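You operate a simulated robot arm through the tools that you are given. There is no shell and no other tool.

The job below is to be done with a simulated two-armed robot. You get a single attempt, and the scene is never put back.

TASK
Open the table drawer, take the screw weight from the wooden table and put it inside and shut the drawer again. Put the number five disc on the red tray. Take the yellow cup on the top of the steel table and put it away on the top of the tool stand. Put the yellow marker in the red tin. Take the lid off the grease jar and lay it down on the top of the steel table. Put the bearing that says "6206 C2" from the top of the steel table on the green tray and the bearing marked "6206 C4" on the middle of the wall shelf. Open the weights drawer, fetch the nut from the top of the desk and set it in the inside of the weights drawer and shut the drawer again. Switch the brake lever on. Fetch the wooden wedge from the top of the tool stand and set it on top of the blue housing. Open the tool stand drawer, put the number three disc in the inside of the tool stand drawer and shut the drawer again. The order is free. Set down upright: wooden wedge. The brake lever goes to its stop.

Only the result counts: the job must be done as asked and must still hold three seconds after the hand-in. Knocking over, shifting, dropping, spilling or breaking anything else fails it. Lids that push on must go on centred and level and be pressed home; caps that screw on are set level and turned clockwise until they are tight.

THE ROBOT
Two 6-joint arms with two-finger grippers on one trunk, on a base that drives. Base frame: it is fixed to the floor where the robot stands at the start and does not move with it; the origin is under the middle of the robot, x ahead of it, y to its left, z up. Lengths are in m, angles in degrees, forces in N, time in s.
The left shoulder is at the start at [0.03, 0.178, 0.863], the right one opposite. With the tool pointing down near the work surface each hand reaches from about 0.32 to 0.84 m from the robot's upright axis, wherever it stands, measured 20 degrees to its own side. Places, roughly: bearing [3, -1.75, 0.75]; blue housing (24x20x7 cm) [-0.1, 1.7, 0.8]; brake lever [-0.8, -2.4, 0.6]; drawer [2.5, -2.4, 0.7]; grease jar [2.5, -2.25, 0.75]; green tray (23x17 cm) [2.02, -2.7, 0.82]; inside of the tool stand drawer [-1, -1, 0.7]; inside of the weights drawer [3.5, -1.3, 0.7]; middle of the wall shelf (12x15 cm) [3.2, -0.46, 0.88]; number five disc [2.75, -2.25, 0.75]; number three disc [-3, 0, 1]; nut (3x3x2 cm) [2.2, -3, 0.8]; red tin [2.5, -2.5, 0.75]; red tray (23x17 cm) [1.92, -3.22, 0.82]; screw weight [0.5, 1.5, 0.75]; table drawer [2.4, -2.3, 0.7]; tool stand drawer [-1, -1, 0.7]; top of the tool stand [-1, -1, 0.8]; weights drawer [3.5, -1.2, 0.8]; wooden wedge (11x5x5 cm) [-1.1, -0.8, 0.8]; yellow cup (7x7x5 cm) [2.8, -2.3, 0.8]; yellow marker [2.75, -2.25, 1]. Payload 2.54 kg a hand.
Tool frame (each hand has its own): the origin (TCP) lies between the finger pads and is the grasp point; the fingertips stand 0.03 m ahead of it; z points along the fingers, y is the line along which they close. Largest opening 0.116 m; the body of the gripper starts 0.095 m behind the TCP.
Orientation is that of the tool frame in the base frame, as [roll, pitch, yaw] about the fixed x, y, z axes, in that order (R = Rz(yaw) Ry(pitch) Rx(roll)). With the fingers straight down and closing along the base's y, the tool's x points along the base's -x, its y along +y and its z along -z.

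THE INTERFACE
- The arms move only by the tool move_arm. It takes "left_motion", "right_motion" or both (then of equal length, played together; a hand with none holds still); each is a list of rows, each an object of numbers (a shift or turn left out is 0, a gripper value left out holds the last): "x", "y", "z": the shift along the tool's x, y, z in m; "wx", "wy", "wz": the turn, a rotation vector about the tool's x, y, z in degrees. In form: [{"x": .., "y": .., "z": .., "wx": .., "wy": .., "wz": ..}, ...]. A call has 1 to 20 rows; each row shifts and turns the commanded pose from where the row before left it, along the tool's axes as they then stand. "left_hand" and "right_hand" are, for a hand that has rows, the finger opening in m, from 0 to 0.116, set as the call begins (left out, the last holds). A row lasts 0.2 s, in which the tool goes at most 0.05 m and 8.6 degrees; a call with a longer step from one row to the next is refused whole, and so is a gripper value outside its range. A pose out of reach is approached as far as the arm can. The call stops where the force on the tool passes 40 N (or 10 N more than at its start, if that is more) or the arm is blocked; 0.2 s more then pass. The fingers move at their own pace (about 0.153 m/s each) and stop on an object; they squeeze with about 26 N. The grip force told is the motor's: it shows also when the fingers shut on nothing. Time passes only in rows, and 0.2 s behind the last, so rows that do not move let the fingers close. It gives the time, the measured TCP pose, the force on the tool (base axes), the opening and the grip force at its end, in the units of the frame above (readings bear some noise), with the torque about the TCP (base axes, N m) and any sound that the robot's microphone picked up.
- Cameras (640 x 400 px; columns grow to the right, rows downward): "scene" is now at [0.0546, 0.0034, 1.596]; the picture's right is [0.03, -1.00, 0.00], its down [-0.64, -0.02, -0.77] and it looks along [0.77, 0.02, -0.64] (base axes); focal length 282 px, centre (320, 200). "left" rides on the left gripper at [0.069, 0.015, -0.122] in its tool frame; the picture's right is [-0.21, 0.98, 0.00], its down [-0.83, -0.18, -0.53] and it looks along [-0.52, -0.11, 0.85] (tool axes); focal length 251 px, centre (320, 200). "right" rides on the right gripper at [0.069, -0.015, -0.122] in its tool frame; the picture's right is [0.21, 0.98, 0.00], its down [-0.83, 0.18, -0.53] and it looks along [-0.52, 0.11, 0.85] (tool axes); focal length 251 px, centre (320, 200). There is no depth. A picture from a camera that has moved, and an enlarged one, comes with that camera's place and axes in the base frame and with its lens.
- snapshot(camera): a new picture of that camera. It takes no simulated time.
- raise_lower(by): slides the trunk up (or, below 0, down) by that many m; the arms and the scene camera ride with it, the base frame stays. It gives what a move gives, with no picture.
- steer(legs): drives the robot by 1 to 6 legs, each [ahead, left, turn to the left] in m, m and degrees, along the robot's own axes; the way and the turn of a leg run together, so that a leg with both is an arc; at most 1.5 m and 180 degrees a leg. The arms and the cameras ride along, it lands a little off, and it stops where it bumps. It gives what a move gives.
- aim_head(pan, tilt): turns the head with the scene camera to pan (to the left, within 143 degrees either way) and tilt (down, from -29 to 69), counted from straight ahead of the robot. It gives what a move gives.
- close_up(camera, box): a new picture of the part [left, top, right, bottom] of that camera's present view, enlarged. It takes no simulated time.
- finish_job(): hands the job in; it is judged then, once.

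Places have to be worked out from the pictures, the camera data and where the tool is seen. Open the grippers and draw the arms clear of the work before you hand the job in, unless the task says otherwise.

The tools are called after ">>>" by a JSON object that holds its "method" and its "body". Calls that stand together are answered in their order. move_arm: Moves the arms, as the interface text tells. Its arguments: {"type":"object","properties":{"left_motion":{"type":"array"},"left_hand":{"type":"number"},"right_motion":{"type":"array"},"right_hand":{"type":"number"}},"required":[]} The other tools are called the same way: raise_lower (by) slides the trunk up or down; steer (legs) drives the base; aim_head (pan, tilt) turns the head that bears the scene camera; snapshot (camera) takes a picture; close_up (camera, box) takes an enlarged picture of a part of a camera's view; finish_job () hands the job in.

At the start:

```text
clock: 0.0
left_eef_pos: [0.4203, 0.2124, 0.9816]
left_ee_rot: [180.0, 0.0, 180.0]
left_ft_force: [-0.6, -0.3, -0.4]
left_moment: [-0.02, -0.03, -0.04]
left_gripper_width: 0.1159
left_finger_force: 0.0
right_eef_pos: [0.5084, -0.2151, 1.0058]
right_ee_rot: [-179.9, 0.0, -180.0]
right_ft_force: [-0.1, 0.1, 0.0]
right_moment: [0.01, 0.02, -0.03]
right_gripper_width: 0.116
right_finger_force: 0.0
trunk travel left (down, up): [-0.075, 0.465]
robot x, y, heading: [-0.0008, 0.0003, -0.1]
head pan, tilt: [1.6, 39.8]
```

scene: 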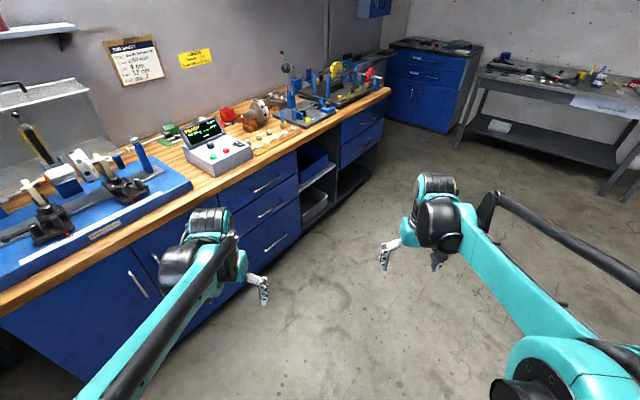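
right: 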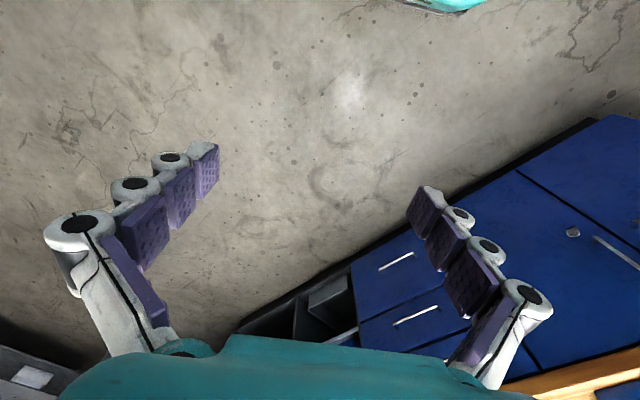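
left: 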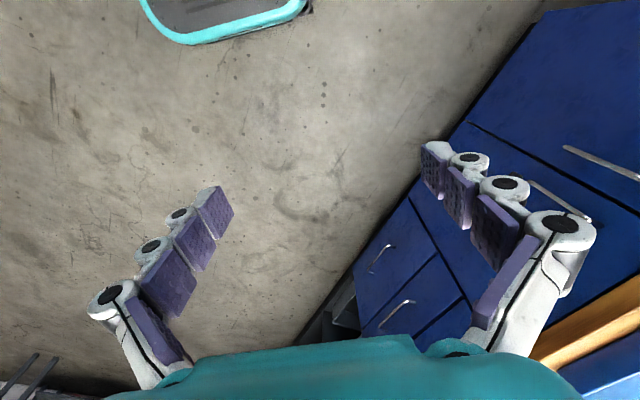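

I start by surveying the room with the head camera. First I look left at the workbench.

>>> {"method": "aim_head", "body": {"pan": 60, "tilt": 30}}

>>> {"method": "snapshot", "body": {"camera": "scene"}}

>>> {"method": "aim_head", "body": {"pan": 120, "tilt": 30}}

>>> {"method": "snapshot", "body": {"camera": "scene"}}

>>> {"method": "aim_head", "body": {"pan": -40, "tilt": 25}}

>>> {"method": "snapshot", "body": {"camera": "scene"}}

>>> {"method": "aim_head", "body": {"pan": -100, "tilt": 25}}

>>> {"method": "snapshot", "body": {"camera": "scene"}}

>>> {"method": "aim_head", "body": {"pan": -143, "tilt": 25}}

>>> {"method": "snapshot", "body": {"camera": "scene"}}

```text
clock: 1.3
left_eef_pos: [0.42, 0.2131, 0.9811]
left_ee_rot: [-180.0, 0.1, 180.0]
left_ft_force: [-0.3, 1.1, 1.0]
left_moment: [-0.01, 0.01, 0.02]
left_gripper_width: 0.1161
left_finger_force: 0.1
right_eef_pos: [0.5092, -0.2144, 1.0059]
right_ee_rot: [180.0, 0.0, -180.0]
right_ft_force: [-0.8, 0.8, 0.1]
right_moment: [0.0, -0.05, 0.04]
right_gripper_width: 0.1161
right_finger_force: 0.1
trunk travel left (down, up): [-0.075, 0.465]
robot x, y, heading: [0.0002, -0.0028, -0.1]
head pan, tilt: [60.0, 30.0]
```

```text
taken
camera scene: at [0.0148, 0.0793, 1.6111], right [0.87, -0.5, 0.0], down [-0.25, -0.43, -0.87], along [0.43, 0.75, -0.5], focal length 282 px, centre (320, 200)
```

scene: 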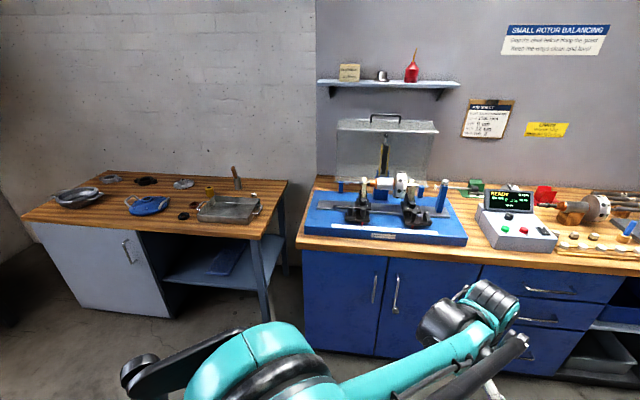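

```text
clock: 2.6
left_eef_pos: [0.421, 0.2126, 0.9822]
left_ee_rot: [180.0, 0.0, 179.9]
left_ft_force: [-0.3, 0.6, 0.4]
left_moment: [0.0, -0.03, 0.0]
left_gripper_width: 0.1161
left_finger_force: 0.0
right_eef_pos: [0.5078, -0.2147, 1.0057]
right_ee_rot: [179.9, 0.0, 179.9]
right_ft_force: [0.4, 0.7, 0.2]
right_moment: [0.0, 0.01, -0.01]
right_gripper_width: 0.1162
right_finger_force: 0.0
trunk travel left (down, up): [-0.075, 0.465]
robot x, y, heading: [0.0023, 0.0014, -0.2]
head pan, tilt: [120.0, 30.0]
```

```text
taken
camera scene: at [-0.0756, 0.0794, 1.6111], right [0.87, 0.5, 0.0], down [0.25, -0.43, -0.87], along [-0.43, 0.75, -0.5], focal length 282 px, centre (320, 200)
```

scene: 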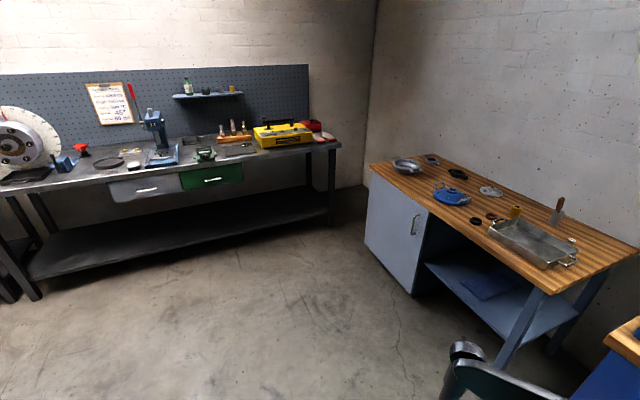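

```text
clock: 5.0
left_eef_pos: [0.419, 0.2108, 0.9823]
left_ee_rot: [180.0, 0.0, 180.0]
left_ft_force: [0.4, 0.7, -0.7]
left_moment: [-0.01, -0.03, -0.01]
left_gripper_width: 0.1161
left_finger_force: 0.0
right_eef_pos: [0.5079, -0.2132, 1.0054]
right_ee_rot: [180.0, -0.1, 180.0]
right_ft_force: [-0.2, 0.9, -0.4]
right_moment: [-0.01, 0.0, 0.01]
right_gripper_width: 0.1163
right_finger_force: 0.0
trunk travel left (down, up): [-0.075, 0.465]
robot x, y, heading: [-0.0031, -0.0017, 0.1]
head pan, tilt: [-40.0, 25.0]
```

```text
taken
camera scene: at [0.0401, -0.0582, 1.6191], right [-0.64, -0.77, 0.0], down [-0.32, 0.27, -0.91], along [0.69, -0.58, -0.42], focal length 282 px, centre (320, 200)
```

scene: 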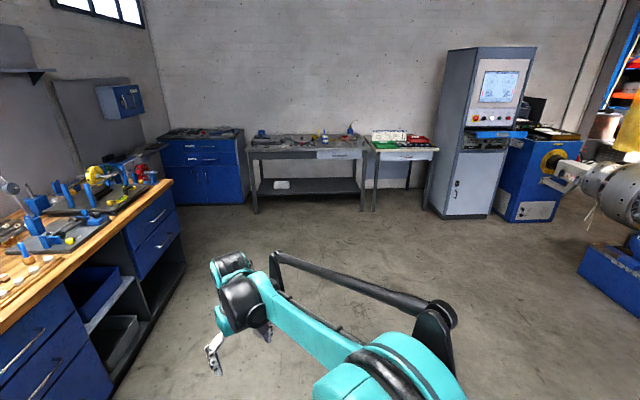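

```text
clock: 6.3
left_eef_pos: [0.42, 0.2126, 0.9815]
left_ee_rot: [-179.9, 0.0, -179.9]
left_ft_force: [-0.3, -0.4, -0.5]
left_moment: [-0.03, 0.02, 0.0]
left_gripper_width: 0.1164
left_finger_force: 0.1
right_eef_pos: [0.5082, -0.2142, 1.0072]
right_ee_rot: [-180.0, 0.0, -179.9]
right_ft_force: [-0.3, 0.1, 0.1]
right_moment: [-0.02, 0.02, 0.0]
right_gripper_width: 0.1156
right_finger_force: 0.0
trunk travel left (down, up): [-0.075, 0.465]
robot x, y, heading: [0.0022, -0.0001, -0.0]
head pan, tilt: [-100.0, 25.0]
```

```text
taken
camera scene: at [-0.0464, -0.0898, 1.6191], right [-0.98, 0.17, 0.0], down [0.07, 0.42, -0.91], along [-0.16, -0.89, -0.42], focal length 282 px, centre (320, 200)
```

scene: 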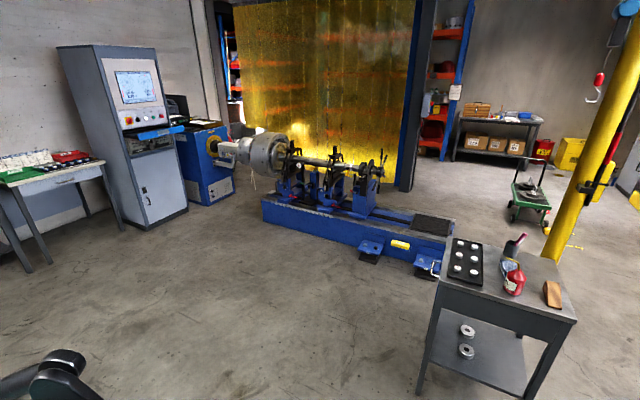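

```text
clock: 7.4
left_eef_pos: [0.421, 0.2111, 0.9815]
left_ee_rot: [-179.9, 0.0, 180.0]
left_ft_force: [-1.5, 0.5, -0.2]
left_moment: [0.02, -0.05, -0.02]
left_gripper_width: 0.1161
left_finger_force: 0.0
right_eef_pos: [0.5075, -0.2145, 1.0068]
right_ee_rot: [-179.9, -0.1, -179.9]
right_ft_force: [1.0, 0.0, 0.0]
right_moment: [-0.04, 0.01, 0.02]
right_gripper_width: 0.1159
right_finger_force: 0.0
trunk travel left (down, up): [-0.075, 0.465]
robot x, y, heading: [0.0, 0.0028, 0.1]
head pan, tilt: [-143.0, 25.0]
```

```text
taken
camera scene: at [-0.104, -0.0545, 1.6191], right [-0.6, 0.8, 0.0], down [0.34, 0.25, -0.91], along [-0.72, -0.55, -0.42], focal length 282 px, centre (320, 200)
```

scene: 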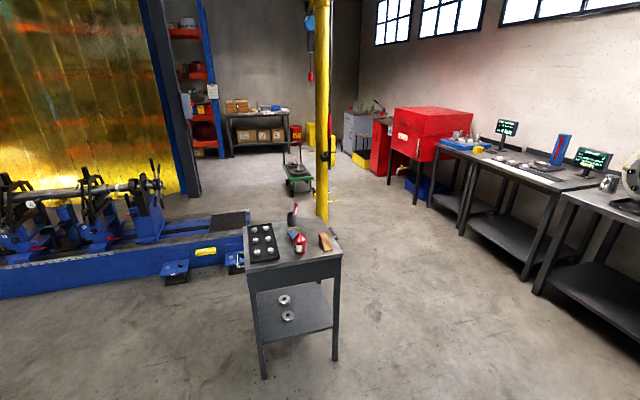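

The layout is fairly clear. I look further round to the left/back (for disc three) and zoom in on the tool stand.

>>> {"method": "close_up", "body": {"camera": "scene", "box": [200, 180, 400, 305]}}

>>> {"method": "close_up", "body": {"camera": "scene", "box": [430, 90, 640, 220]}}

>>> {"method": "aim_head", "body": {"pan": 143, "tilt": 25}}

>>> {"method": "snapshot", "body": {"camera": "scene"}}

>>> {"method": "close_up", "body": {"camera": "scene", "box": [0, 90, 210, 220]}}

>>> {"method": "close_up", "body": {"camera": "scene", "box": [210, 90, 420, 220]}}

```text
3.20 times, centred on (300, 242) of scene
camera zoom: at [-0.104, -0.0545, 1.6191], right [-0.6, 0.8, 0.0], down [0.34, 0.25, -0.91], along [-0.72, -0.55, -0.42], focal length 903 px, centre (384, 64)
```

zoom: 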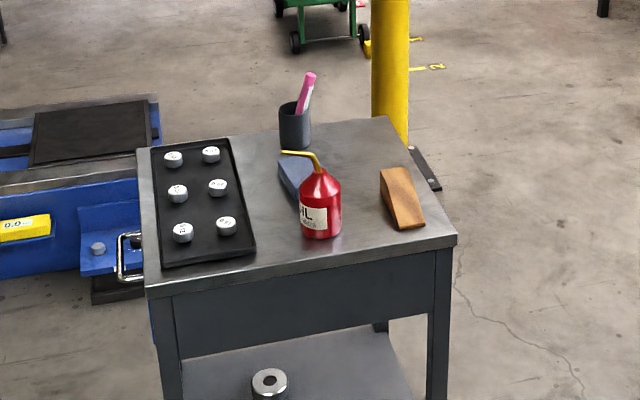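

```text
3.05 times, centred on (535, 155) of scene
camera zoom: at [-0.104, -0.0545, 1.6191], right [-0.6, 0.8, 0.0], down [0.34, 0.25, -0.91], along [-0.72, -0.55, -0.42], focal length 860 px, centre (-335, 337)
```

zoom: 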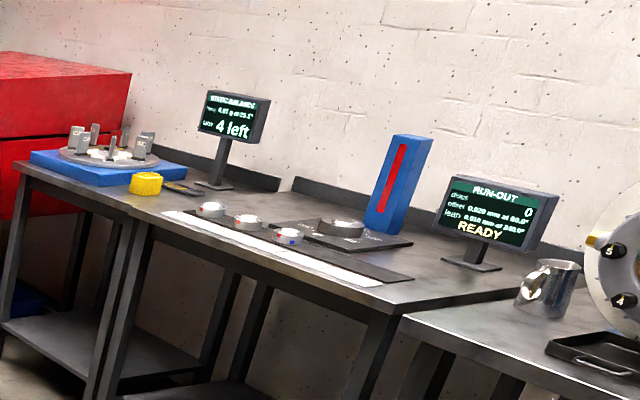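

```text
clock: 11.4
left_eef_pos: [0.4197, 0.2127, 0.9813]
left_ee_rot: [-180.0, 0.0, -180.0]
left_ft_force: [0.4, 0.4, 0.2]
left_moment: [0.01, 0.01, 0.01]
left_gripper_width: 0.116
left_finger_force: 0.1
right_eef_pos: [0.5068, -0.2142, 1.006]
right_ee_rot: [179.9, -0.1, -180.0]
right_ft_force: [-0.4, -0.3, 0.6]
right_moment: [0.0, -0.01, 0.02]
right_gripper_width: 0.1158
right_finger_force: 0.0
trunk travel left (down, up): [-0.075, 0.465]
robot x, y, heading: [-0.0009, -0.0002, 0.2]
head pan, tilt: [143.0, 25.0]
```

```text
taken
camera scene: at [-0.104, 0.0565, 1.6191], right [0.6, 0.8, 0.0], down [0.34, -0.25, -0.91], along [-0.72, 0.55, -0.42], focal length 282 px, centre (320, 200)
```

scene: 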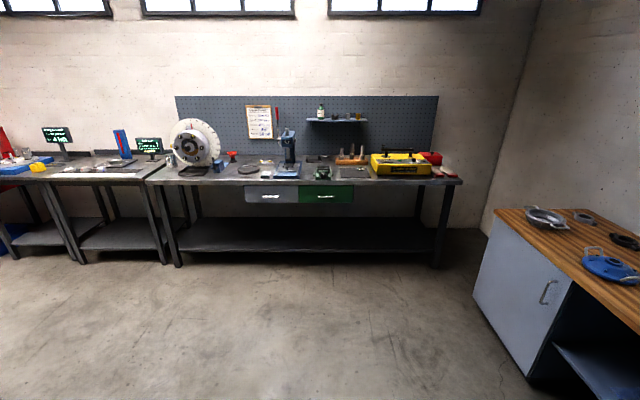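

```text
3.05 times, centred on (105, 155) of scene
camera zoom: at [-0.104, 0.0565, 1.6191], right [0.6, 0.8, 0.0], down [0.34, -0.25, -0.91], along [-0.72, 0.55, -0.42], focal length 860 px, centre (975, 337)
```

zoom: 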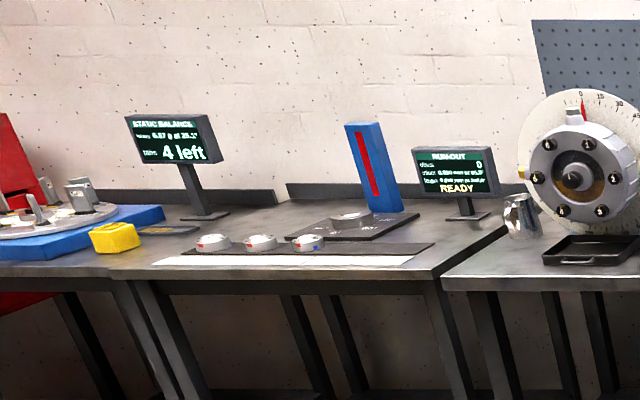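

```text
3.05 times, centred on (315, 155) of scene
camera zoom: at [-0.104, 0.0565, 1.6191], right [0.6, 0.8, 0.0], down [0.34, -0.25, -0.91], along [-0.72, 0.55, -0.42], focal length 860 px, centre (335, 337)
```

zoom: 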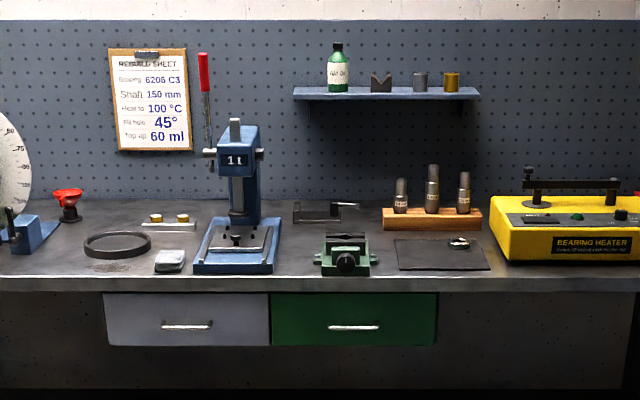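

The room is turned about -37° to my frame; the discs on the rear table appear near (-2.95,-0.14). I raise the trunk, turn to face that table and drive closer, stopping short to look.

>>> {"method": "raise_lower", "body": {"by": 0.2}}

>>> {"method": "steer", "body": {"legs": [[0, 0, 143], [0.8, 0.7, 0], [0.6, 0.8, 0]]}}

>>> {"method": "aim_head", "body": {"pan": 0, "tilt": 40}}

>>> {"method": "snapshot", "body": {"camera": "scene"}}

```text
clock: 13.5
left_eef_pos: [0.4197, 0.2126, 1.182]
left_ee_rot: [180.0, 0.0, -180.0]
left_ft_force: [0.1, 0.4, -0.6]
left_moment: [-0.02, 0.01, 0.05]
left_gripper_width: 0.1159
left_finger_force: 0.1
right_eef_pos: [0.5073, -0.2144, 1.2066]
right_ee_rot: [179.9, 0.0, 179.9]
right_ft_force: [-0.5, -0.3, -0.3]
right_moment: [0.0, 0.02, 0.04]
right_gripper_width: 0.116
right_finger_force: 0.1
trunk travel left (down, up): [-0.275, 0.265]
robot x, y, heading: [-0.0029, -0.0004, 0.1]
head pan, tilt: [143.0, 25.0]
```

```text
clock: 29.7
left_eef_pos: [-2.4399, -0.396, 1.1812]
left_ee_rot: [-180.0, 0.0, -33.7]
left_ft_force: [-0.9, 0.8, 0.1]
left_moment: [-0.03, -0.01, -0.02]
left_gripper_width: 0.116
left_finger_force: 0.0
right_eef_pos: [-2.2765, 0.008, 1.2071]
right_ee_rot: [179.9, 0.0, -33.7]
right_ft_force: [0.2, 0.2, 0.1]
right_moment: [0.01, 0.03, 0.02]
right_gripper_width: 0.1161
right_finger_force: 0.1
trunk travel left (down, up): [-0.275, 0.265]
robot x, y, heading: [-1.9716, -0.452, 146.3]
head pan, tilt: [143.0, 25.0]
```

```text
clock: 31.9
left_eef_pos: [-2.4398, -0.3966, 1.1814]
left_ee_rot: [-180.0, 0.1, -33.7]
left_ft_force: [-0.2, -0.6, -0.6]
left_moment: [-0.01, -0.02, -0.04]
left_gripper_width: 0.1159
left_finger_force: 0.1
right_eef_pos: [-2.2755, 0.0076, 1.2061]
right_ee_rot: [-180.0, 0.0, -33.6]
right_ft_force: [0.2, 0.4, -0.5]
right_moment: [0.01, 0.02, 0.02]
right_gripper_width: 0.1159
right_finger_force: 0.0
trunk travel left (down, up): [-0.275, 0.265]
robot x, y, heading: [-1.9702, -0.4524, 146.2]
head pan, tilt: [0.0, 40.0]
```

```text
taken
camera scene: at [-2.0188, -0.4207, 1.7957], right [0.56, 0.83, 0.0], down [0.53, -0.36, -0.77], along [-0.64, 0.43, -0.64], focal length 282 px, centre (320, 200)
```

scene: 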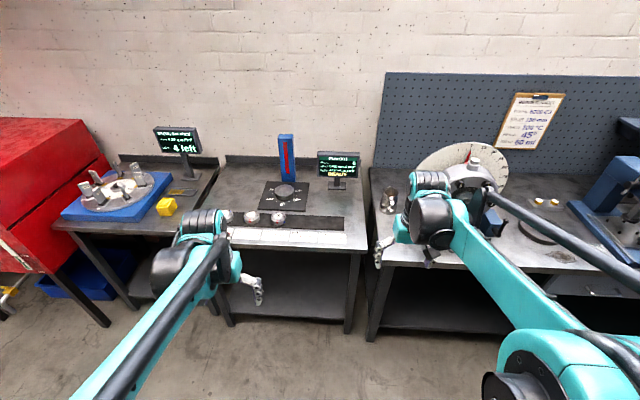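

Three discs on the dark strip of the middle table. I zoom in to read the numbers.

>>> {"method": "close_up", "body": {"camera": "scene", "box": [200, 170, 360, 270]}}

>>> {"method": "close_up", "body": {"camera": "scene", "box": [220, 195, 300, 245]}}

>>> {"method": "close_up", "body": {"camera": "scene", "box": [60, 150, 220, 250]}}

```text
4.00 times, centred on (280, 220) of scene
camera zoom: at [-2.0188, -0.4207, 1.7957], right [0.56, 0.83, 0.0], down [0.53, -0.36, -0.77], along [-0.64, 0.43, -0.64], focal length 1129 px, centre (480, 120)
```

zoom: 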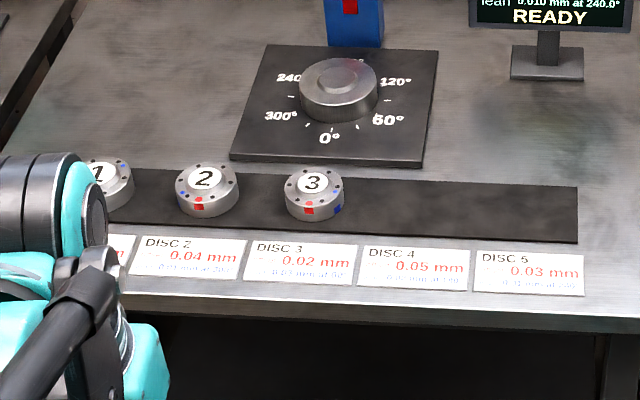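

```text
8.00 times, centred on (260, 220) of scene
camera zoom: at [-2.0188, -0.4207, 1.7957], right [0.56, 0.83, 0.0], down [0.53, -0.36, -0.77], along [-0.64, 0.43, -0.64], focal length 2258 px, centre (800, 40)
```

zoom: 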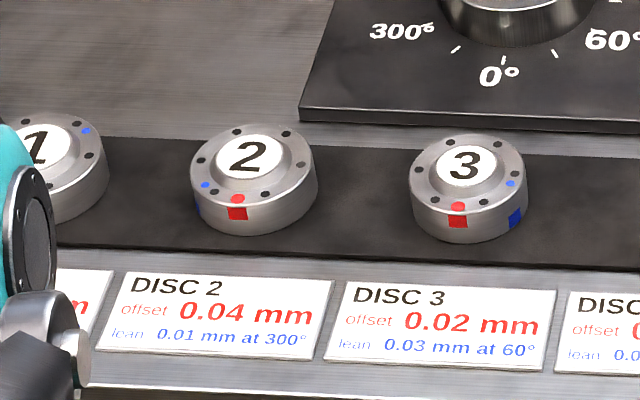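

```text
4.00 times, centred on (140, 200) of scene
camera zoom: at [-2.0188, -0.4207, 1.7957], right [0.56, 0.83, 0.0], down [0.53, -0.36, -0.77], along [-0.64, 0.43, -0.64], focal length 1129 px, centre (1040, 200)
```

zoom: 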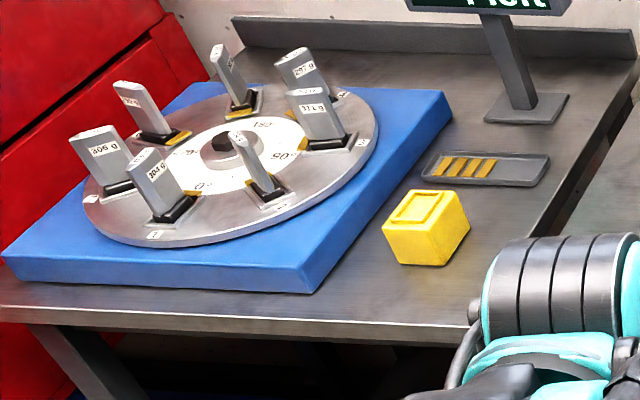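

Disc 3 is plainly the rightmost of the three, roughly 1.0 m ahead and 0.19 m left of the robot. I drive 0.36 m ahead so the left hand can reach it, then look with both cameras.

>>> {"method": "steer", "body": {"legs": [[0.36, 0, -3]]}}

>>> {"method": "aim_head", "body": {"pan": 15, "tilt": 50}}

>>> {"method": "snapshot", "body": {"camera": "scene"}}

>>> {"method": "snapshot", "body": {"camera": "left"}}

```text
clock: 34.2
left_eef_pos: [-2.723, -0.1663, 1.1823]
left_ee_rot: [-180.0, 0.0, -36.8]
left_ft_force: [-0.6, -0.3, -0.4]
left_moment: [-0.03, -0.01, 0.03]
left_gripper_width: 0.1162
left_finger_force: 0.1
right_eef_pos: [-2.5376, 0.2281, 1.2067]
right_ee_rot: [180.0, 0.0, -36.9]
right_ft_force: [-0.1, 0.1, 0.6]
right_moment: [0.0, -0.02, 0.01]
right_gripper_width: 0.1158
right_finger_force: 0.0
trunk travel left (down, up): [-0.275, 0.265]
robot x, y, heading: [-2.2623, -0.249, 142.9]
head pan, tilt: [0.0, 40.0]
```

```text
clock: 35.0
left_eef_pos: [-2.7231, -0.1645, 1.1816]
left_ee_rot: [-179.9, 0.0, -36.9]
left_ft_force: [0.0, 0.1, 0.0]
left_moment: [-0.04, 0.03, 0.0]
left_gripper_width: 0.1158
left_finger_force: 0.0
right_eef_pos: [-2.5362, 0.2275, 1.2066]
right_ee_rot: [180.0, 0.0, -36.9]
right_ft_force: [1.7, 0.5, -0.5]
right_moment: [-0.01, 0.03, 0.0]
right_gripper_width: 0.116
right_finger_force: 0.1
trunk travel left (down, up): [-0.275, 0.265]
robot x, y, heading: [-2.2559, -0.253, 143.2]
head pan, tilt: [15.0, 50.0]
```

```text
taken
camera scene: at [-2.3075, -0.2368, 1.7816], right [0.37, 0.93, 0.0], down [0.71, -0.29, -0.64], along [-0.6, 0.24, -0.77], focal length 282 px, centre (320, 200)
```

scene: 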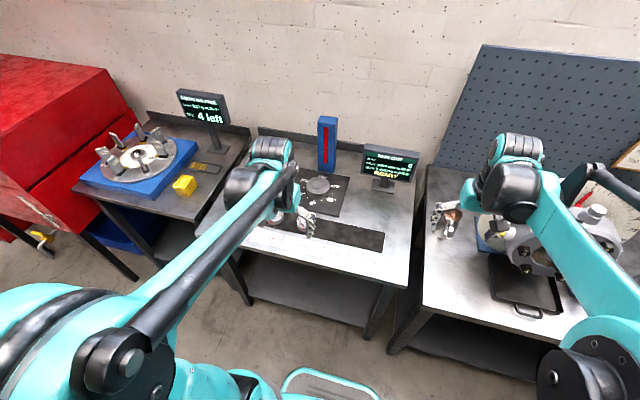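

```text
taken
camera left: at [-2.6753, -0.2195, 1.3037], right [-0.76, -0.65, 0.0], down [-0.55, 0.64, 0.53], along [-0.35, 0.4, -0.85], focal length 251 px, centre (320, 200)
```

left: 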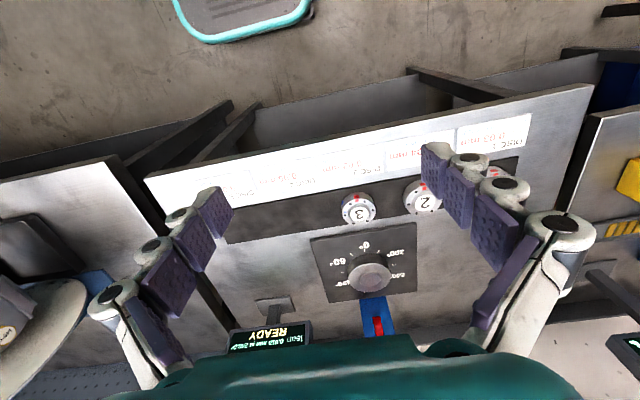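

Triangulating both views puts disc 3 at about (-2.905,-0.066), top near z 0.92. I move the left hand above it and come partly down, then look again.

>>> {"method": "move_arm", "body": {"left_motion": [{"x": -0.041, "y": 0.006}, {"x": -0.041, "y": 0.006}, {"x": -0.041, "y": 0.006}, {"x": -0.041, "y": 0.006}, {"x": -0.041, "y": 0.005}, {"z": 0.04}, {"z": 0.04}, {"z": 0.04}, {}]}}

>>> {"method": "snapshot", "body": {"camera": "left"}}

```text
clock: 37.0
left_eef_pos: [-2.9055, -0.0677, 1.0614]
left_ee_rot: [-180.0, 0.0, -36.9]
left_ft_force: [0.1, -0.2, 1.1]
left_moment: [-0.03, -0.01, 0.04]
left_gripper_width: 0.1159
left_finger_force: 0.0
right_eef_pos: [-2.5363, 0.2272, 1.2064]
right_ee_rot: [179.9, 0.1, -36.8]
right_ft_force: [0.4, 0.0, -0.5]
right_moment: [0.0, 0.0, -0.01]
right_gripper_width: 0.1161
right_finger_force: 0.0
trunk travel left (down, up): [-0.275, 0.265]
robot x, y, heading: [-2.2591, -0.2505, 142.9]
head pan, tilt: [15.0, 50.0]
```

```text
taken
camera left: at [-2.8579, -0.1196, 1.1833], right [-0.76, -0.65, 0.0], down [-0.55, 0.64, 0.53], along [-0.35, 0.4, -0.85], focal length 251 px, centre (320, 200)
```

left: 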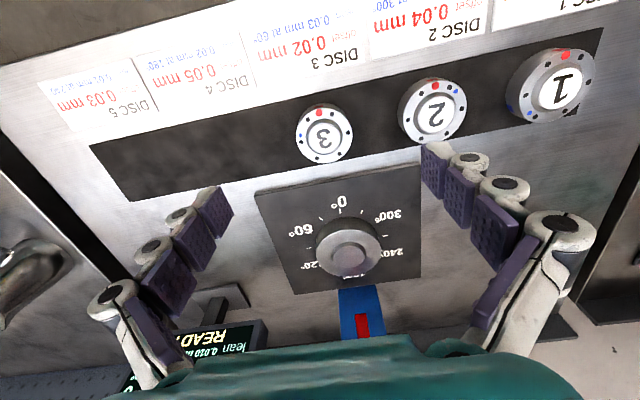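

Refined triangulation gives the disc top at z≈0.865 and about 3 cm further ahead. I correct and descend to just above it.

>>> {"method": "move_arm", "body": {"left_motion": [{"x": -0.03}, {"z": 0.04}, {"z": 0.04}, {"z": 0.02}, {}]}}

>>> {"method": "snapshot", "body": {"camera": "left"}}

>>> {"method": "snapshot", "body": {"camera": "scene"}}

```text
clock: 38.2
left_eef_pos: [-2.9291, -0.048, 0.9637]
left_ee_rot: [179.9, -0.1, -37.0]
left_ft_force: [-0.4, 0.1, -0.1]
left_moment: [0.0, 0.0, 0.0]
left_gripper_width: 0.116
left_finger_force: 0.1
right_eef_pos: [-2.5377, 0.2296, 1.2075]
right_ee_rot: [-180.0, 0.0, -37.0]
right_ft_force: [0.1, -0.5, -0.4]
right_moment: [-0.01, 0.01, -0.03]
right_gripper_width: 0.1159
right_finger_force: 0.1
trunk travel left (down, up): [-0.275, 0.265]
robot x, y, heading: [-2.2576, -0.2485, 143.1]
head pan, tilt: [15.0, 50.0]
```

```text
taken
camera left: at [-2.8815, -0.1005, 1.0849], right [-0.76, -0.65, 0.0], down [-0.55, 0.64, 0.53], along [-0.35, 0.4, -0.85], focal length 251 px, centre (320, 200)
```

left: 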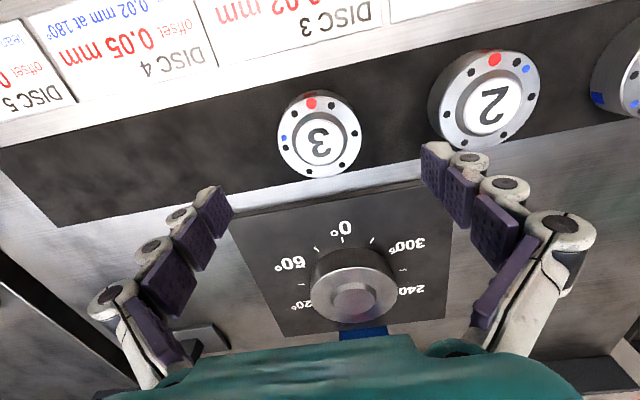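

```text
taken
camera scene: at [-2.308, -0.2366, 1.7816], right [0.37, 0.93, 0.0], down [0.71, -0.29, -0.64], along [-0.6, 0.24, -0.77], focal length 282 px, centre (320, 200)
```

scene: 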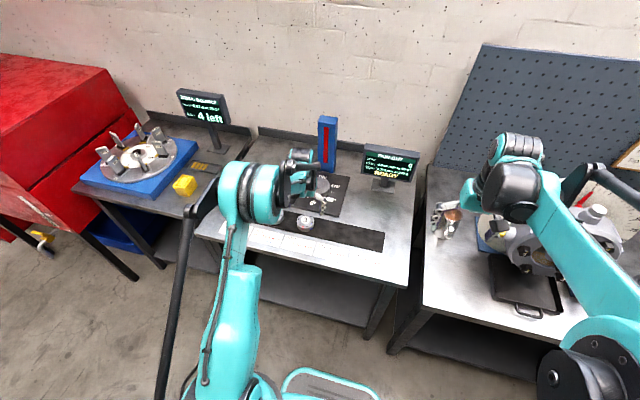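

The hand is now right over disc 3 (top ≈0.87). I descend to TCP z≈0.885 in small steps.

>>> {"method": "move_arm", "body": {"left_motion": [{"z": 0.03, "x": 0.003}, {"z": 0.03}, {"z": 0.018}, {}]}}

>>> {"method": "snapshot", "body": {"camera": "left"}}

>>> {"method": "close_up", "body": {"camera": "scene", "box": [240, 130, 400, 260]}}

```text
clock: 39.2
left_eef_pos: [-2.9269, -0.0494, 0.884]
left_ee_rot: [-180.0, 0.0, -36.9]
left_ft_force: [0.7, 0.9, -0.4]
left_moment: [-0.01, -0.01, -0.04]
left_gripper_width: 0.1159
left_finger_force: 0.1
right_eef_pos: [-2.5373, 0.2287, 1.2063]
right_ee_rot: [-180.0, 0.0, -36.8]
right_ft_force: [0.1, -1.1, 0.0]
right_moment: [0.01, 0.03, 0.01]
right_gripper_width: 0.1159
right_finger_force: 0.1
trunk travel left (down, up): [-0.275, 0.265]
robot x, y, heading: [-2.2565, -0.2501, 143.1]
head pan, tilt: [15.0, 50.0]
```

```text
taken
camera left: at [-2.8792, -0.1026, 1.0068], right [-0.76, -0.65, 0.0], down [-0.55, 0.64, 0.53], along [-0.35, 0.4, -0.85], focal length 251 px, centre (320, 200)
```

left: 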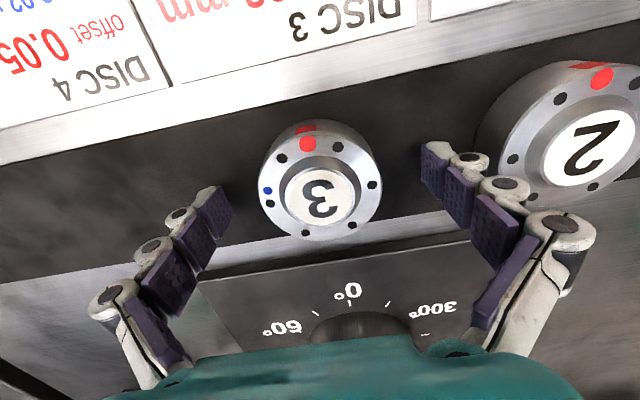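

```text
3.08 times, centred on (320, 195) of scene
camera zoom: at [-2.3078, -0.2367, 1.7816], right [0.37, 0.93, 0.0], down [0.71, -0.29, -0.64], along [-0.6, 0.24, -0.77], focal length 868 px, centre (320, 215)
```

zoom: 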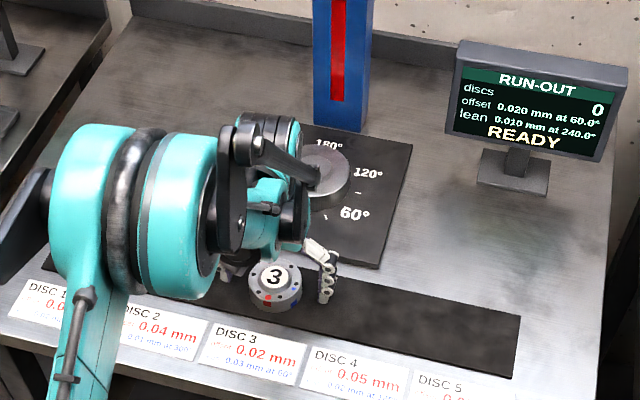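

The fingertips straddle the disc near its base. I close the left hand gently and let it settle.

>>> {"method": "move_arm", "body": {"left_motion": [{}, {}, {}, {}], "left_hand": 0.04}}

>>> {"method": "snapshot", "body": {"camera": "left"}}

```text
clock: 39.7
left_eef_pos: [-2.926, -0.0494, 0.8915]
left_ee_rot: [-180.0, 0.2, -37.0]
left_ft_force: [3.6, -0.6, 41.5]
left_moment: [-0.34, 0.01, 0.13]
left_gripper_width: 0.0672
left_finger_force: 45.0
right_eef_pos: [-2.5343, 0.2275, 1.2077]
right_ee_rot: [180.0, 0.2, -36.9]
right_ft_force: [-0.7, -0.2, -1.0]
right_moment: [0.01, -0.02, -0.01]
right_gripper_width: 0.1161
right_finger_force: 0.1
trunk travel left (down, up): [-0.275, 0.265]
robot x, y, heading: [-2.2566, -0.2499, 142.7]
head pan, tilt: [15.0, 50.0]
stopped in row 2 (left hand): the force on the tool passed its limit at 48 N (the readings are from after the stop); the commanded pose is now the measured one
```

```text
taken
camera left: at [-2.8774, -0.1024, 1.0123], right [-0.76, -0.65, 0.0], down [-0.55, 0.64, 0.54], along [-0.35, 0.41, -0.84], focal length 251 px, centre (320, 200)
```

left: 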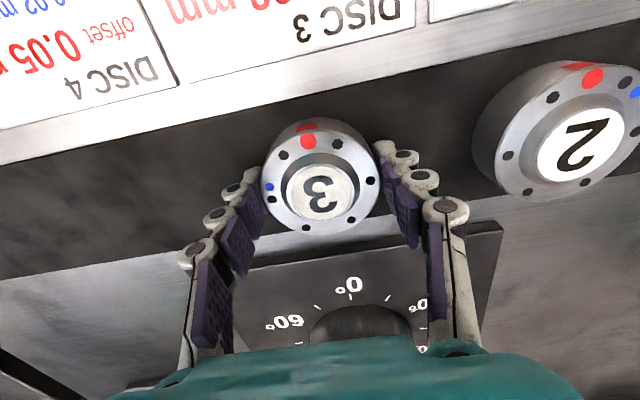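

The disc is gripped (0.067 m); the closing fingertips reached the table, so next time I leave 1 cm more. I lift straight up.

>>> {"method": "move_arm", "body": {"left_motion": [{"z": -0.01}, {"z": -0.02}, {"z": -0.04}, {"z": -0.05}, {"z": -0.05}, {"z": -0.05}, {}]}}

>>> {"method": "snapshot", "body": {"camera": "left"}}

```text
clock: 41.3
left_eef_pos: [-2.929, -0.0498, 1.1078]
left_ee_rot: [-180.0, 0.1, -36.9]
left_ft_force: [-0.8, 1.0, -3.2]
left_moment: [-0.03, 0.0, -0.01]
left_gripper_width: 0.0675
left_finger_force: 25.9
right_eef_pos: [-2.5402, 0.2287, 1.2059]
right_ee_rot: [-180.0, -0.1, -36.9]
right_ft_force: [0.1, -0.3, 0.4]
right_moment: [0.02, -0.02, 0.02]
right_gripper_width: 0.1161
right_finger_force: 0.0
trunk travel left (down, up): [-0.275, 0.265]
robot x, y, heading: [-2.2602, -0.2483, 142.9]
head pan, tilt: [15.0, 50.0]
```

```text
taken
camera left: at [-2.8814, -0.1027, 1.2297], right [-0.76, -0.65, 0.0], down [-0.55, 0.64, 0.54], along [-0.35, 0.41, -0.84], focal length 251 px, centre (320, 200)
```

left: 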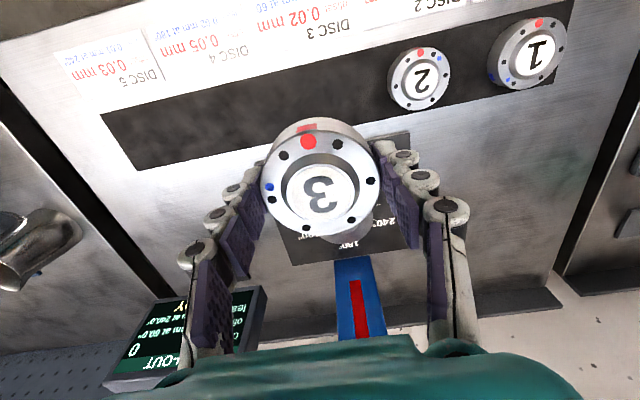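

Disc 3 is securely held. The tool stand's handle seems to be on the side facing this table, so I retract the arm, back off and turn around to look at the stand.

>>> {"method": "move_arm", "body": {"left_motion": [{"x": 0.05}, {"x": 0.05}, {"x": 0.05}, {"x": 0.05}, {"z": -0.05}, {"z": -0.03}, {}]}}

>>> {"method": "steer", "body": {"legs": [[-0.3, 0, 0], [0, 0, 180]]}}

>>> {"method": "aim_head", "body": {"pan": 10, "tilt": 45}}

>>> {"method": "snapshot", "body": {"camera": "scene"}}

```text
clock: 42.9
left_eef_pos: [-2.7663, -0.1711, 1.187]
left_ee_rot: [179.9, 0.1, -36.9]
left_ft_force: [-0.3, 0.4, -2.1]
left_moment: [0.02, -0.01, 0.0]
left_gripper_width: 0.0675
left_finger_force: 25.8
right_eef_pos: [-2.538, 0.2277, 1.2065]
right_ee_rot: [180.0, 0.0, -36.9]
right_ft_force: [-1.5, 1.4, 0.0]
right_moment: [-0.04, -0.02, 0.0]
right_gripper_width: 0.1161
right_finger_force: 0.1
trunk travel left (down, up): [-0.275, 0.265]
robot x, y, heading: [-2.2613, -0.2449, 143.1]
head pan, tilt: [15.0, 50.0]
```

```text
clock: 52.2
left_eef_pos: [-1.5168, -0.525, 1.1866]
left_ee_rot: [180.0, 0.2, 141.3]
left_ft_force: [0.5, 1.4, -2.3]
left_moment: [0.01, 0.01, 0.04]
left_gripper_width: 0.0675
left_finger_force: 25.8
right_eef_pos: [-1.7576, -0.9152, 1.2065]
right_ee_rot: [-180.0, 0.0, 141.2]
right_ft_force: [0.0, -0.6, 0.0]
right_moment: [0.02, 0.01, 0.01]
right_gripper_width: 0.1159
right_finger_force: 0.0
trunk travel left (down, up): [-0.275, 0.265]
robot x, y, heading: [-2.0185, -0.429, -38.6]
head pan, tilt: [15.0, 50.0]
```

```text
clock: 52.9
left_eef_pos: [-1.516, -0.524, 1.1869]
left_ee_rot: [-180.0, 0.2, 141.2]
left_ft_force: [0.0, -0.1, -1.5]
left_moment: [-0.01, 0.0, -0.02]
left_gripper_width: 0.0675
left_finger_force: 26.6
right_eef_pos: [-1.757, -0.9164, 1.2074]
right_ee_rot: [180.0, 0.1, 141.3]
right_ft_force: [0.3, -0.2, 0.5]
right_moment: [0.01, -0.04, 0.02]
right_gripper_width: 0.1159
right_finger_force: 0.0
trunk travel left (down, up): [-0.275, 0.265]
robot x, y, heading: [-2.0229, -0.4288, -38.7]
head pan, tilt: [10.0, 45.0]
```

```text
taken
camera scene: at [-1.9722, -0.4507, 1.7884], right [-0.48, -0.88, 0.0], down [-0.62, 0.34, -0.71], along [0.62, -0.34, -0.71], focal length 282 px, centre (320, 200)
```

scene: 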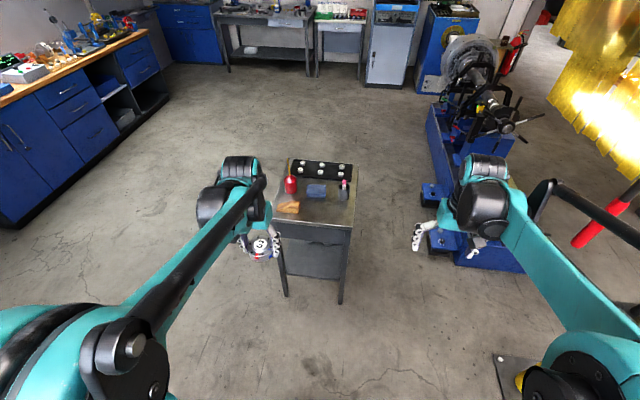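

>>> {"method": "close_up", "body": {"camera": "scene", "box": [240, 140, 400, 240]}}

>>> {"method": "close_up", "body": {"camera": "scene", "box": [250, 200, 370, 275]}}

```text
4.00 times, centred on (320, 190) of scene
camera zoom: at [-1.9722, -0.4507, 1.7884], right [-0.48, -0.88, 0.0], down [-0.62, 0.34, -0.71], along [0.62, -0.34, -0.71], focal length 1129 px, centre (320, 240)
```

zoom: 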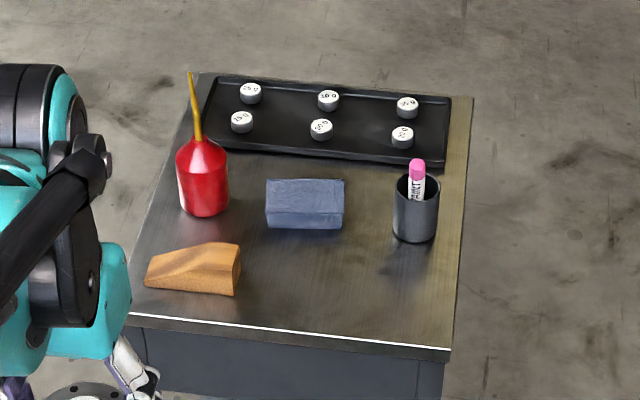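

```text
5.33 times, centred on (310, 238) of scene
camera zoom: at [-1.9722, -0.4507, 1.7884], right [-0.48, -0.88, 0.0], down [-0.62, 0.34, -0.71], along [0.62, -0.34, -0.71], focal length 1505 px, centre (373, 0)
```

zoom: 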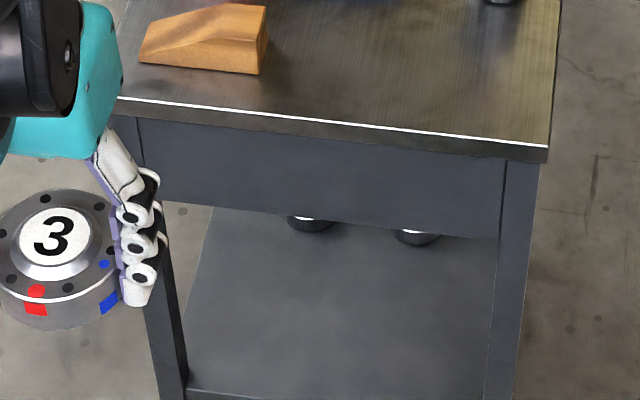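

No handle on this side; re-examining the first view, a chrome handle sticks out on the opposite side (facing the balancing machine). I drive around the stand to that side.

>>> {"method": "steer", "body": {"legs": [[0.8, 1.25, 0], [1.4, -0.47, 0], [0, 0, 180], [0, 0.4, 0]]}}

>>> {"method": "aim_head", "body": {"pan": 0, "tilt": 45}}

>>> {"method": "snapshot", "body": {"camera": "scene"}}

```text
clock: 76.6
left_eef_pos: [-0.5805, -1.391, 1.1861]
left_ee_rot: [-179.8, 0.2, -39.2]
left_ft_force: [0.0, -0.4, -2.7]
left_moment: [0.02, -0.06, 0.01]
left_gripper_width: 0.0674
left_finger_force: 25.6
right_eef_pos: [-0.3363, -1.0017, 1.206]
right_ee_rot: [-180.0, 0.0, -39.2]
right_ft_force: [0.6, -0.7, -0.2]
right_moment: [0.06, -0.02, 0.01]
right_gripper_width: 0.116
right_finger_force: 0.2
trunk travel left (down, up): [-0.275, 0.265]
robot x, y, heading: [-0.0778, -1.4895, 140.8]
head pan, tilt: [10.0, 45.0]
```

```text
clock: 77.3
left_eef_pos: [-0.5806, -1.3908, 1.1872]
left_ee_rot: [180.0, 0.1, -39.2]
left_ft_force: [-0.1, 0.4, -2.4]
left_moment: [0.02, 0.0, -0.01]
left_gripper_width: 0.0675
left_finger_force: 25.8
right_eef_pos: [-0.336, -1.0011, 1.2077]
right_ee_rot: [180.0, 0.0, -39.3]
right_ft_force: [0.0, 0.2, -0.3]
right_moment: [0.0, 0.0, 0.04]
right_gripper_width: 0.1162
right_finger_force: 0.3
trunk travel left (down, up): [-0.275, 0.265]
robot x, y, heading: [-0.0774, -1.4906, 140.7]
head pan, tilt: [0.0, 45.0]
```

```text
taken
camera scene: at [-0.118, -1.4548, 1.7885], right [0.63, 0.77, 0.0], down [0.55, -0.45, -0.71], along [-0.55, 0.45, -0.71], focal length 282 px, centre (320, 200)
```

scene: 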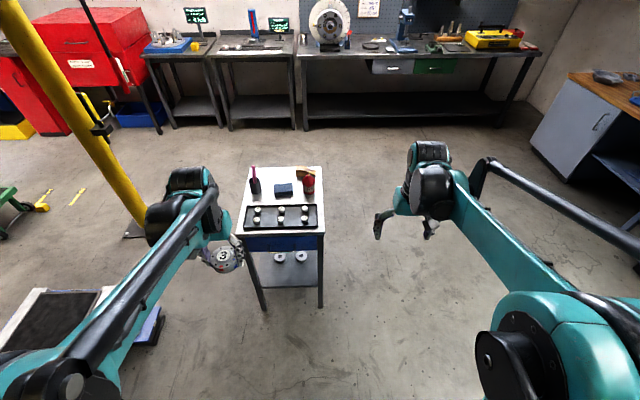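

>>> {"method": "close_up", "body": {"camera": "scene", "box": [220, 150, 380, 250]}}

>>> {"method": "close_up", "body": {"camera": "scene", "box": [225, 215, 345, 290]}}

```text
4.00 times, centred on (300, 200) of scene
camera zoom: at [-0.118, -1.4548, 1.7885], right [0.63, 0.77, 0.0], down [0.55, -0.45, -0.71], along [-0.55, 0.45, -0.71], focal length 1129 px, centre (400, 200)
```

zoom: 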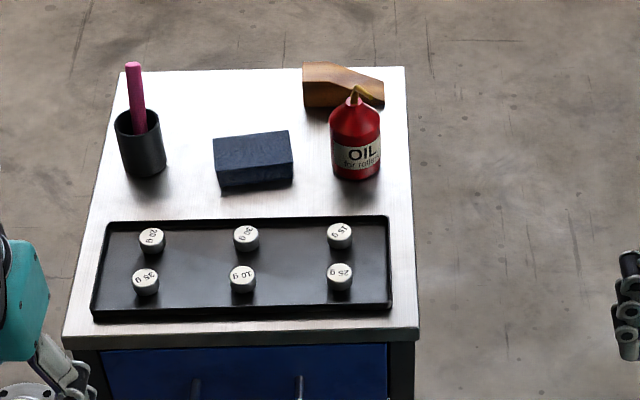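

```text
5.33 times, centred on (285, 252) of scene
camera zoom: at [-0.118, -1.4548, 1.7885], right [0.63, 0.77, 0.0], down [0.55, -0.45, -0.71], along [-0.55, 0.45, -0.71], focal length 1505 px, centre (507, -80)
```

zoom: 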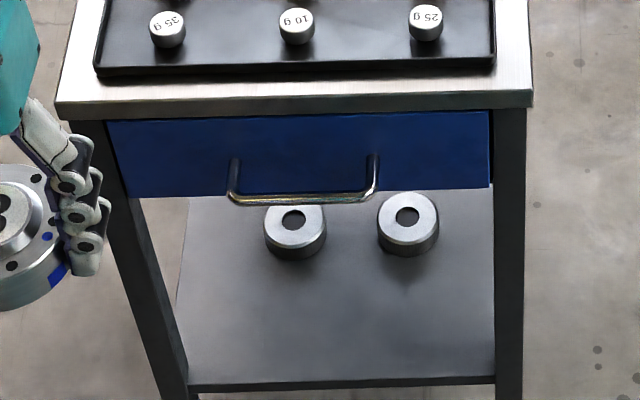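

Blue drawer with a U-handle: I judge the handle bar at about 0.80 m ahead, 0.18 m left, z≈0.70, with the stand top at z≈0.80. I shift left and square up, then lower the trunk a bit and pitch the right hand to point forward.

>>> {"method": "steer", "body": {"legs": [[0, 0.22, 2.5]]}}

>>> {"method": "move_arm", "body": {"right_motion": [{"wy": -8.5, "z": -0.01}, {"wy": -8.5, "z": -0.01}, {"wy": -8.5}, {"wy": -8.5}, {"wy": -8.5}, {"wy": -8.5}, {"wy": -8.5}, {"wy": -8.5}, {"wy": -8.5}, {"wy": -8.5}, {"wy": -5}, {}]}}

>>> {"method": "snapshot", "body": {"camera": "scene"}}

```text
clock: 79.0
left_eef_pos: [-0.7217, -1.5887, 1.1858]
left_ee_rot: [-179.9, 0.3, -36.8]
left_ft_force: [0.5, -0.6, -1.6]
left_moment: [0.01, -0.01, 0.02]
left_gripper_width: 0.0674
left_finger_force: 26.1
right_eef_pos: [-0.4936, -1.189, 1.206]
right_ee_rot: [179.9, 0.0, -36.7]
right_ft_force: [0.2, 0.2, -0.1]
right_moment: [0.03, -0.03, 0.03]
right_gripper_width: 0.1159
right_finger_force: 0.1
trunk travel left (down, up): [-0.275, 0.265]
robot x, y, heading: [-0.2141, -1.6625, 143.1]
head pan, tilt: [0.0, 45.0]
```

```text
clock: 81.6
left_eef_pos: [-0.7196, -1.5862, 1.1865]
left_ee_rot: [-180.0, 0.0, -36.9]
left_ft_force: [-0.8, 0.6, -1.3]
left_moment: [-0.03, 0.01, -0.03]
left_gripper_width: 0.0671
left_finger_force: 25.5
right_eef_pos: [-0.4968, -1.185, 1.2557]
right_ee_rot: [-179.6, 89.6, -36.4]
right_ft_force: [-0.4, 0.2, -0.1]
right_moment: [0.02, 0.01, -0.01]
right_gripper_width: 0.1158
right_finger_force: 0.1
right hand out of reach, approached as far as the arm can: row 10, 11
trunk travel left (down, up): [-0.275, 0.265]
robot x, y, heading: [-0.2143, -1.6639, 143.3]
head pan, tilt: [0.0, 45.0]
```

```text
taken
camera scene: at [-0.2566, -1.6308, 1.7884], right [0.6, 0.8, 0.0], down [0.57, -0.42, -0.71], along [-0.57, 0.42, -0.71], focal length 282 px, centre (320, 200)
```

scene: 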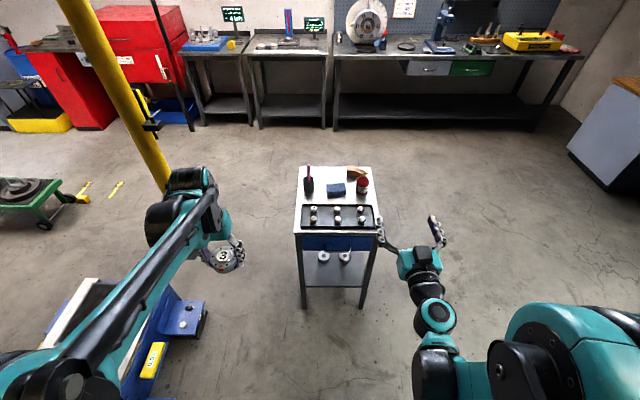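

The right hand now points forward. I zoom in to re-measure the handle from this pose.

>>> {"method": "close_up", "body": {"camera": "scene", "box": [280, 210, 400, 285]}}

```text
5.33 times, centred on (340, 248) of scene
camera zoom: at [-0.2566, -1.6308, 1.7884], right [0.6, 0.8, 0.0], down [0.57, -0.42, -0.71], along [-0.57, 0.42, -0.71], focal length 1505 px, centre (213, -53)
```

zoom: 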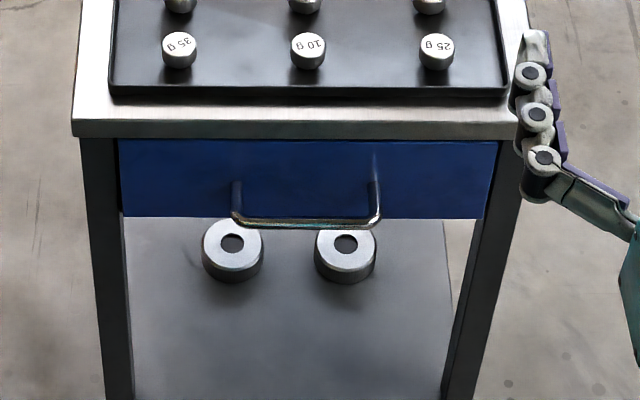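

Handle bar centre re-measured at 0.807 m ahead, 0.081 m right, z≈0.70. I lower the trunk 0.2 and roll the right hand so it closes vertically.

>>> {"method": "raise_lower", "body": {"by": -0.2}}

>>> {"method": "move_arm", "body": {"right_motion": [{"wz": -8.5}, {"wz": -8.5}, {"wz": -8.5}, {"wz": -8.5}, {"wz": -8.5}, {"wz": -8.5}, {"wz": -8.5}, {"wz": -8.5}, {"wz": -8.5}, {"wz": -8.5}, {"wz": -5}, {}]}}

>>> {"method": "snapshot", "body": {"camera": "right"}}

```text
clock: 83.8
left_eef_pos: [-0.7209, -1.5862, 0.9874]
left_ee_rot: [-180.0, 0.1, -36.9]
left_ft_force: [0.1, 0.5, -3.0]
left_moment: [0.0, -0.03, 0.01]
left_gripper_width: 0.0675
left_finger_force: 25.8
right_eef_pos: [-0.4956, -1.1856, 1.0557]
right_ee_rot: [-178.0, 89.6, -34.7]
right_ft_force: [-0.2, -0.3, -0.3]
right_moment: [-0.01, -0.03, -0.02]
right_gripper_width: 0.1161
right_finger_force: 0.0
trunk travel left (down, up): [-0.075, 0.465]
robot x, y, heading: [-0.2138, -1.6598, 143.1]
head pan, tilt: [0.0, 45.0]
```

```text
clock: 86.4
left_eef_pos: [-0.7213, -1.5871, 0.9879]
left_ee_rot: [179.9, 0.2, -36.9]
left_ft_force: [0.2, -0.5, -2.5]
left_moment: [-0.02, -0.03, 0.02]
left_gripper_width: 0.0674
left_finger_force: 26.2
right_eef_pos: [-0.4973, -1.1864, 1.0552]
right_ee_rot: [-91.1, 0.0, 53.2]
right_ft_force: [-0.1, 0.4, 0.0]
right_moment: [-0.01, 0.01, -0.02]
right_gripper_width: 0.1161
right_finger_force: 0.1
trunk travel left (down, up): [-0.075, 0.465]
robot x, y, heading: [-0.2144, -1.6642, 143.2]
head pan, tilt: [0.0, 45.0]
```

```text
taken
camera right: at [-0.3563, -1.2029, 1.0738], right [0.14, 0.16, -0.98], down [-0.07, -0.98, -0.17], along [-0.99, 0.09, -0.13], focal length 251 px, centre (320, 200)
```

right: 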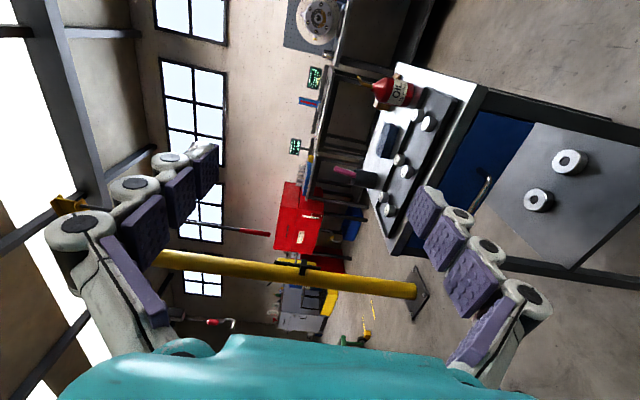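

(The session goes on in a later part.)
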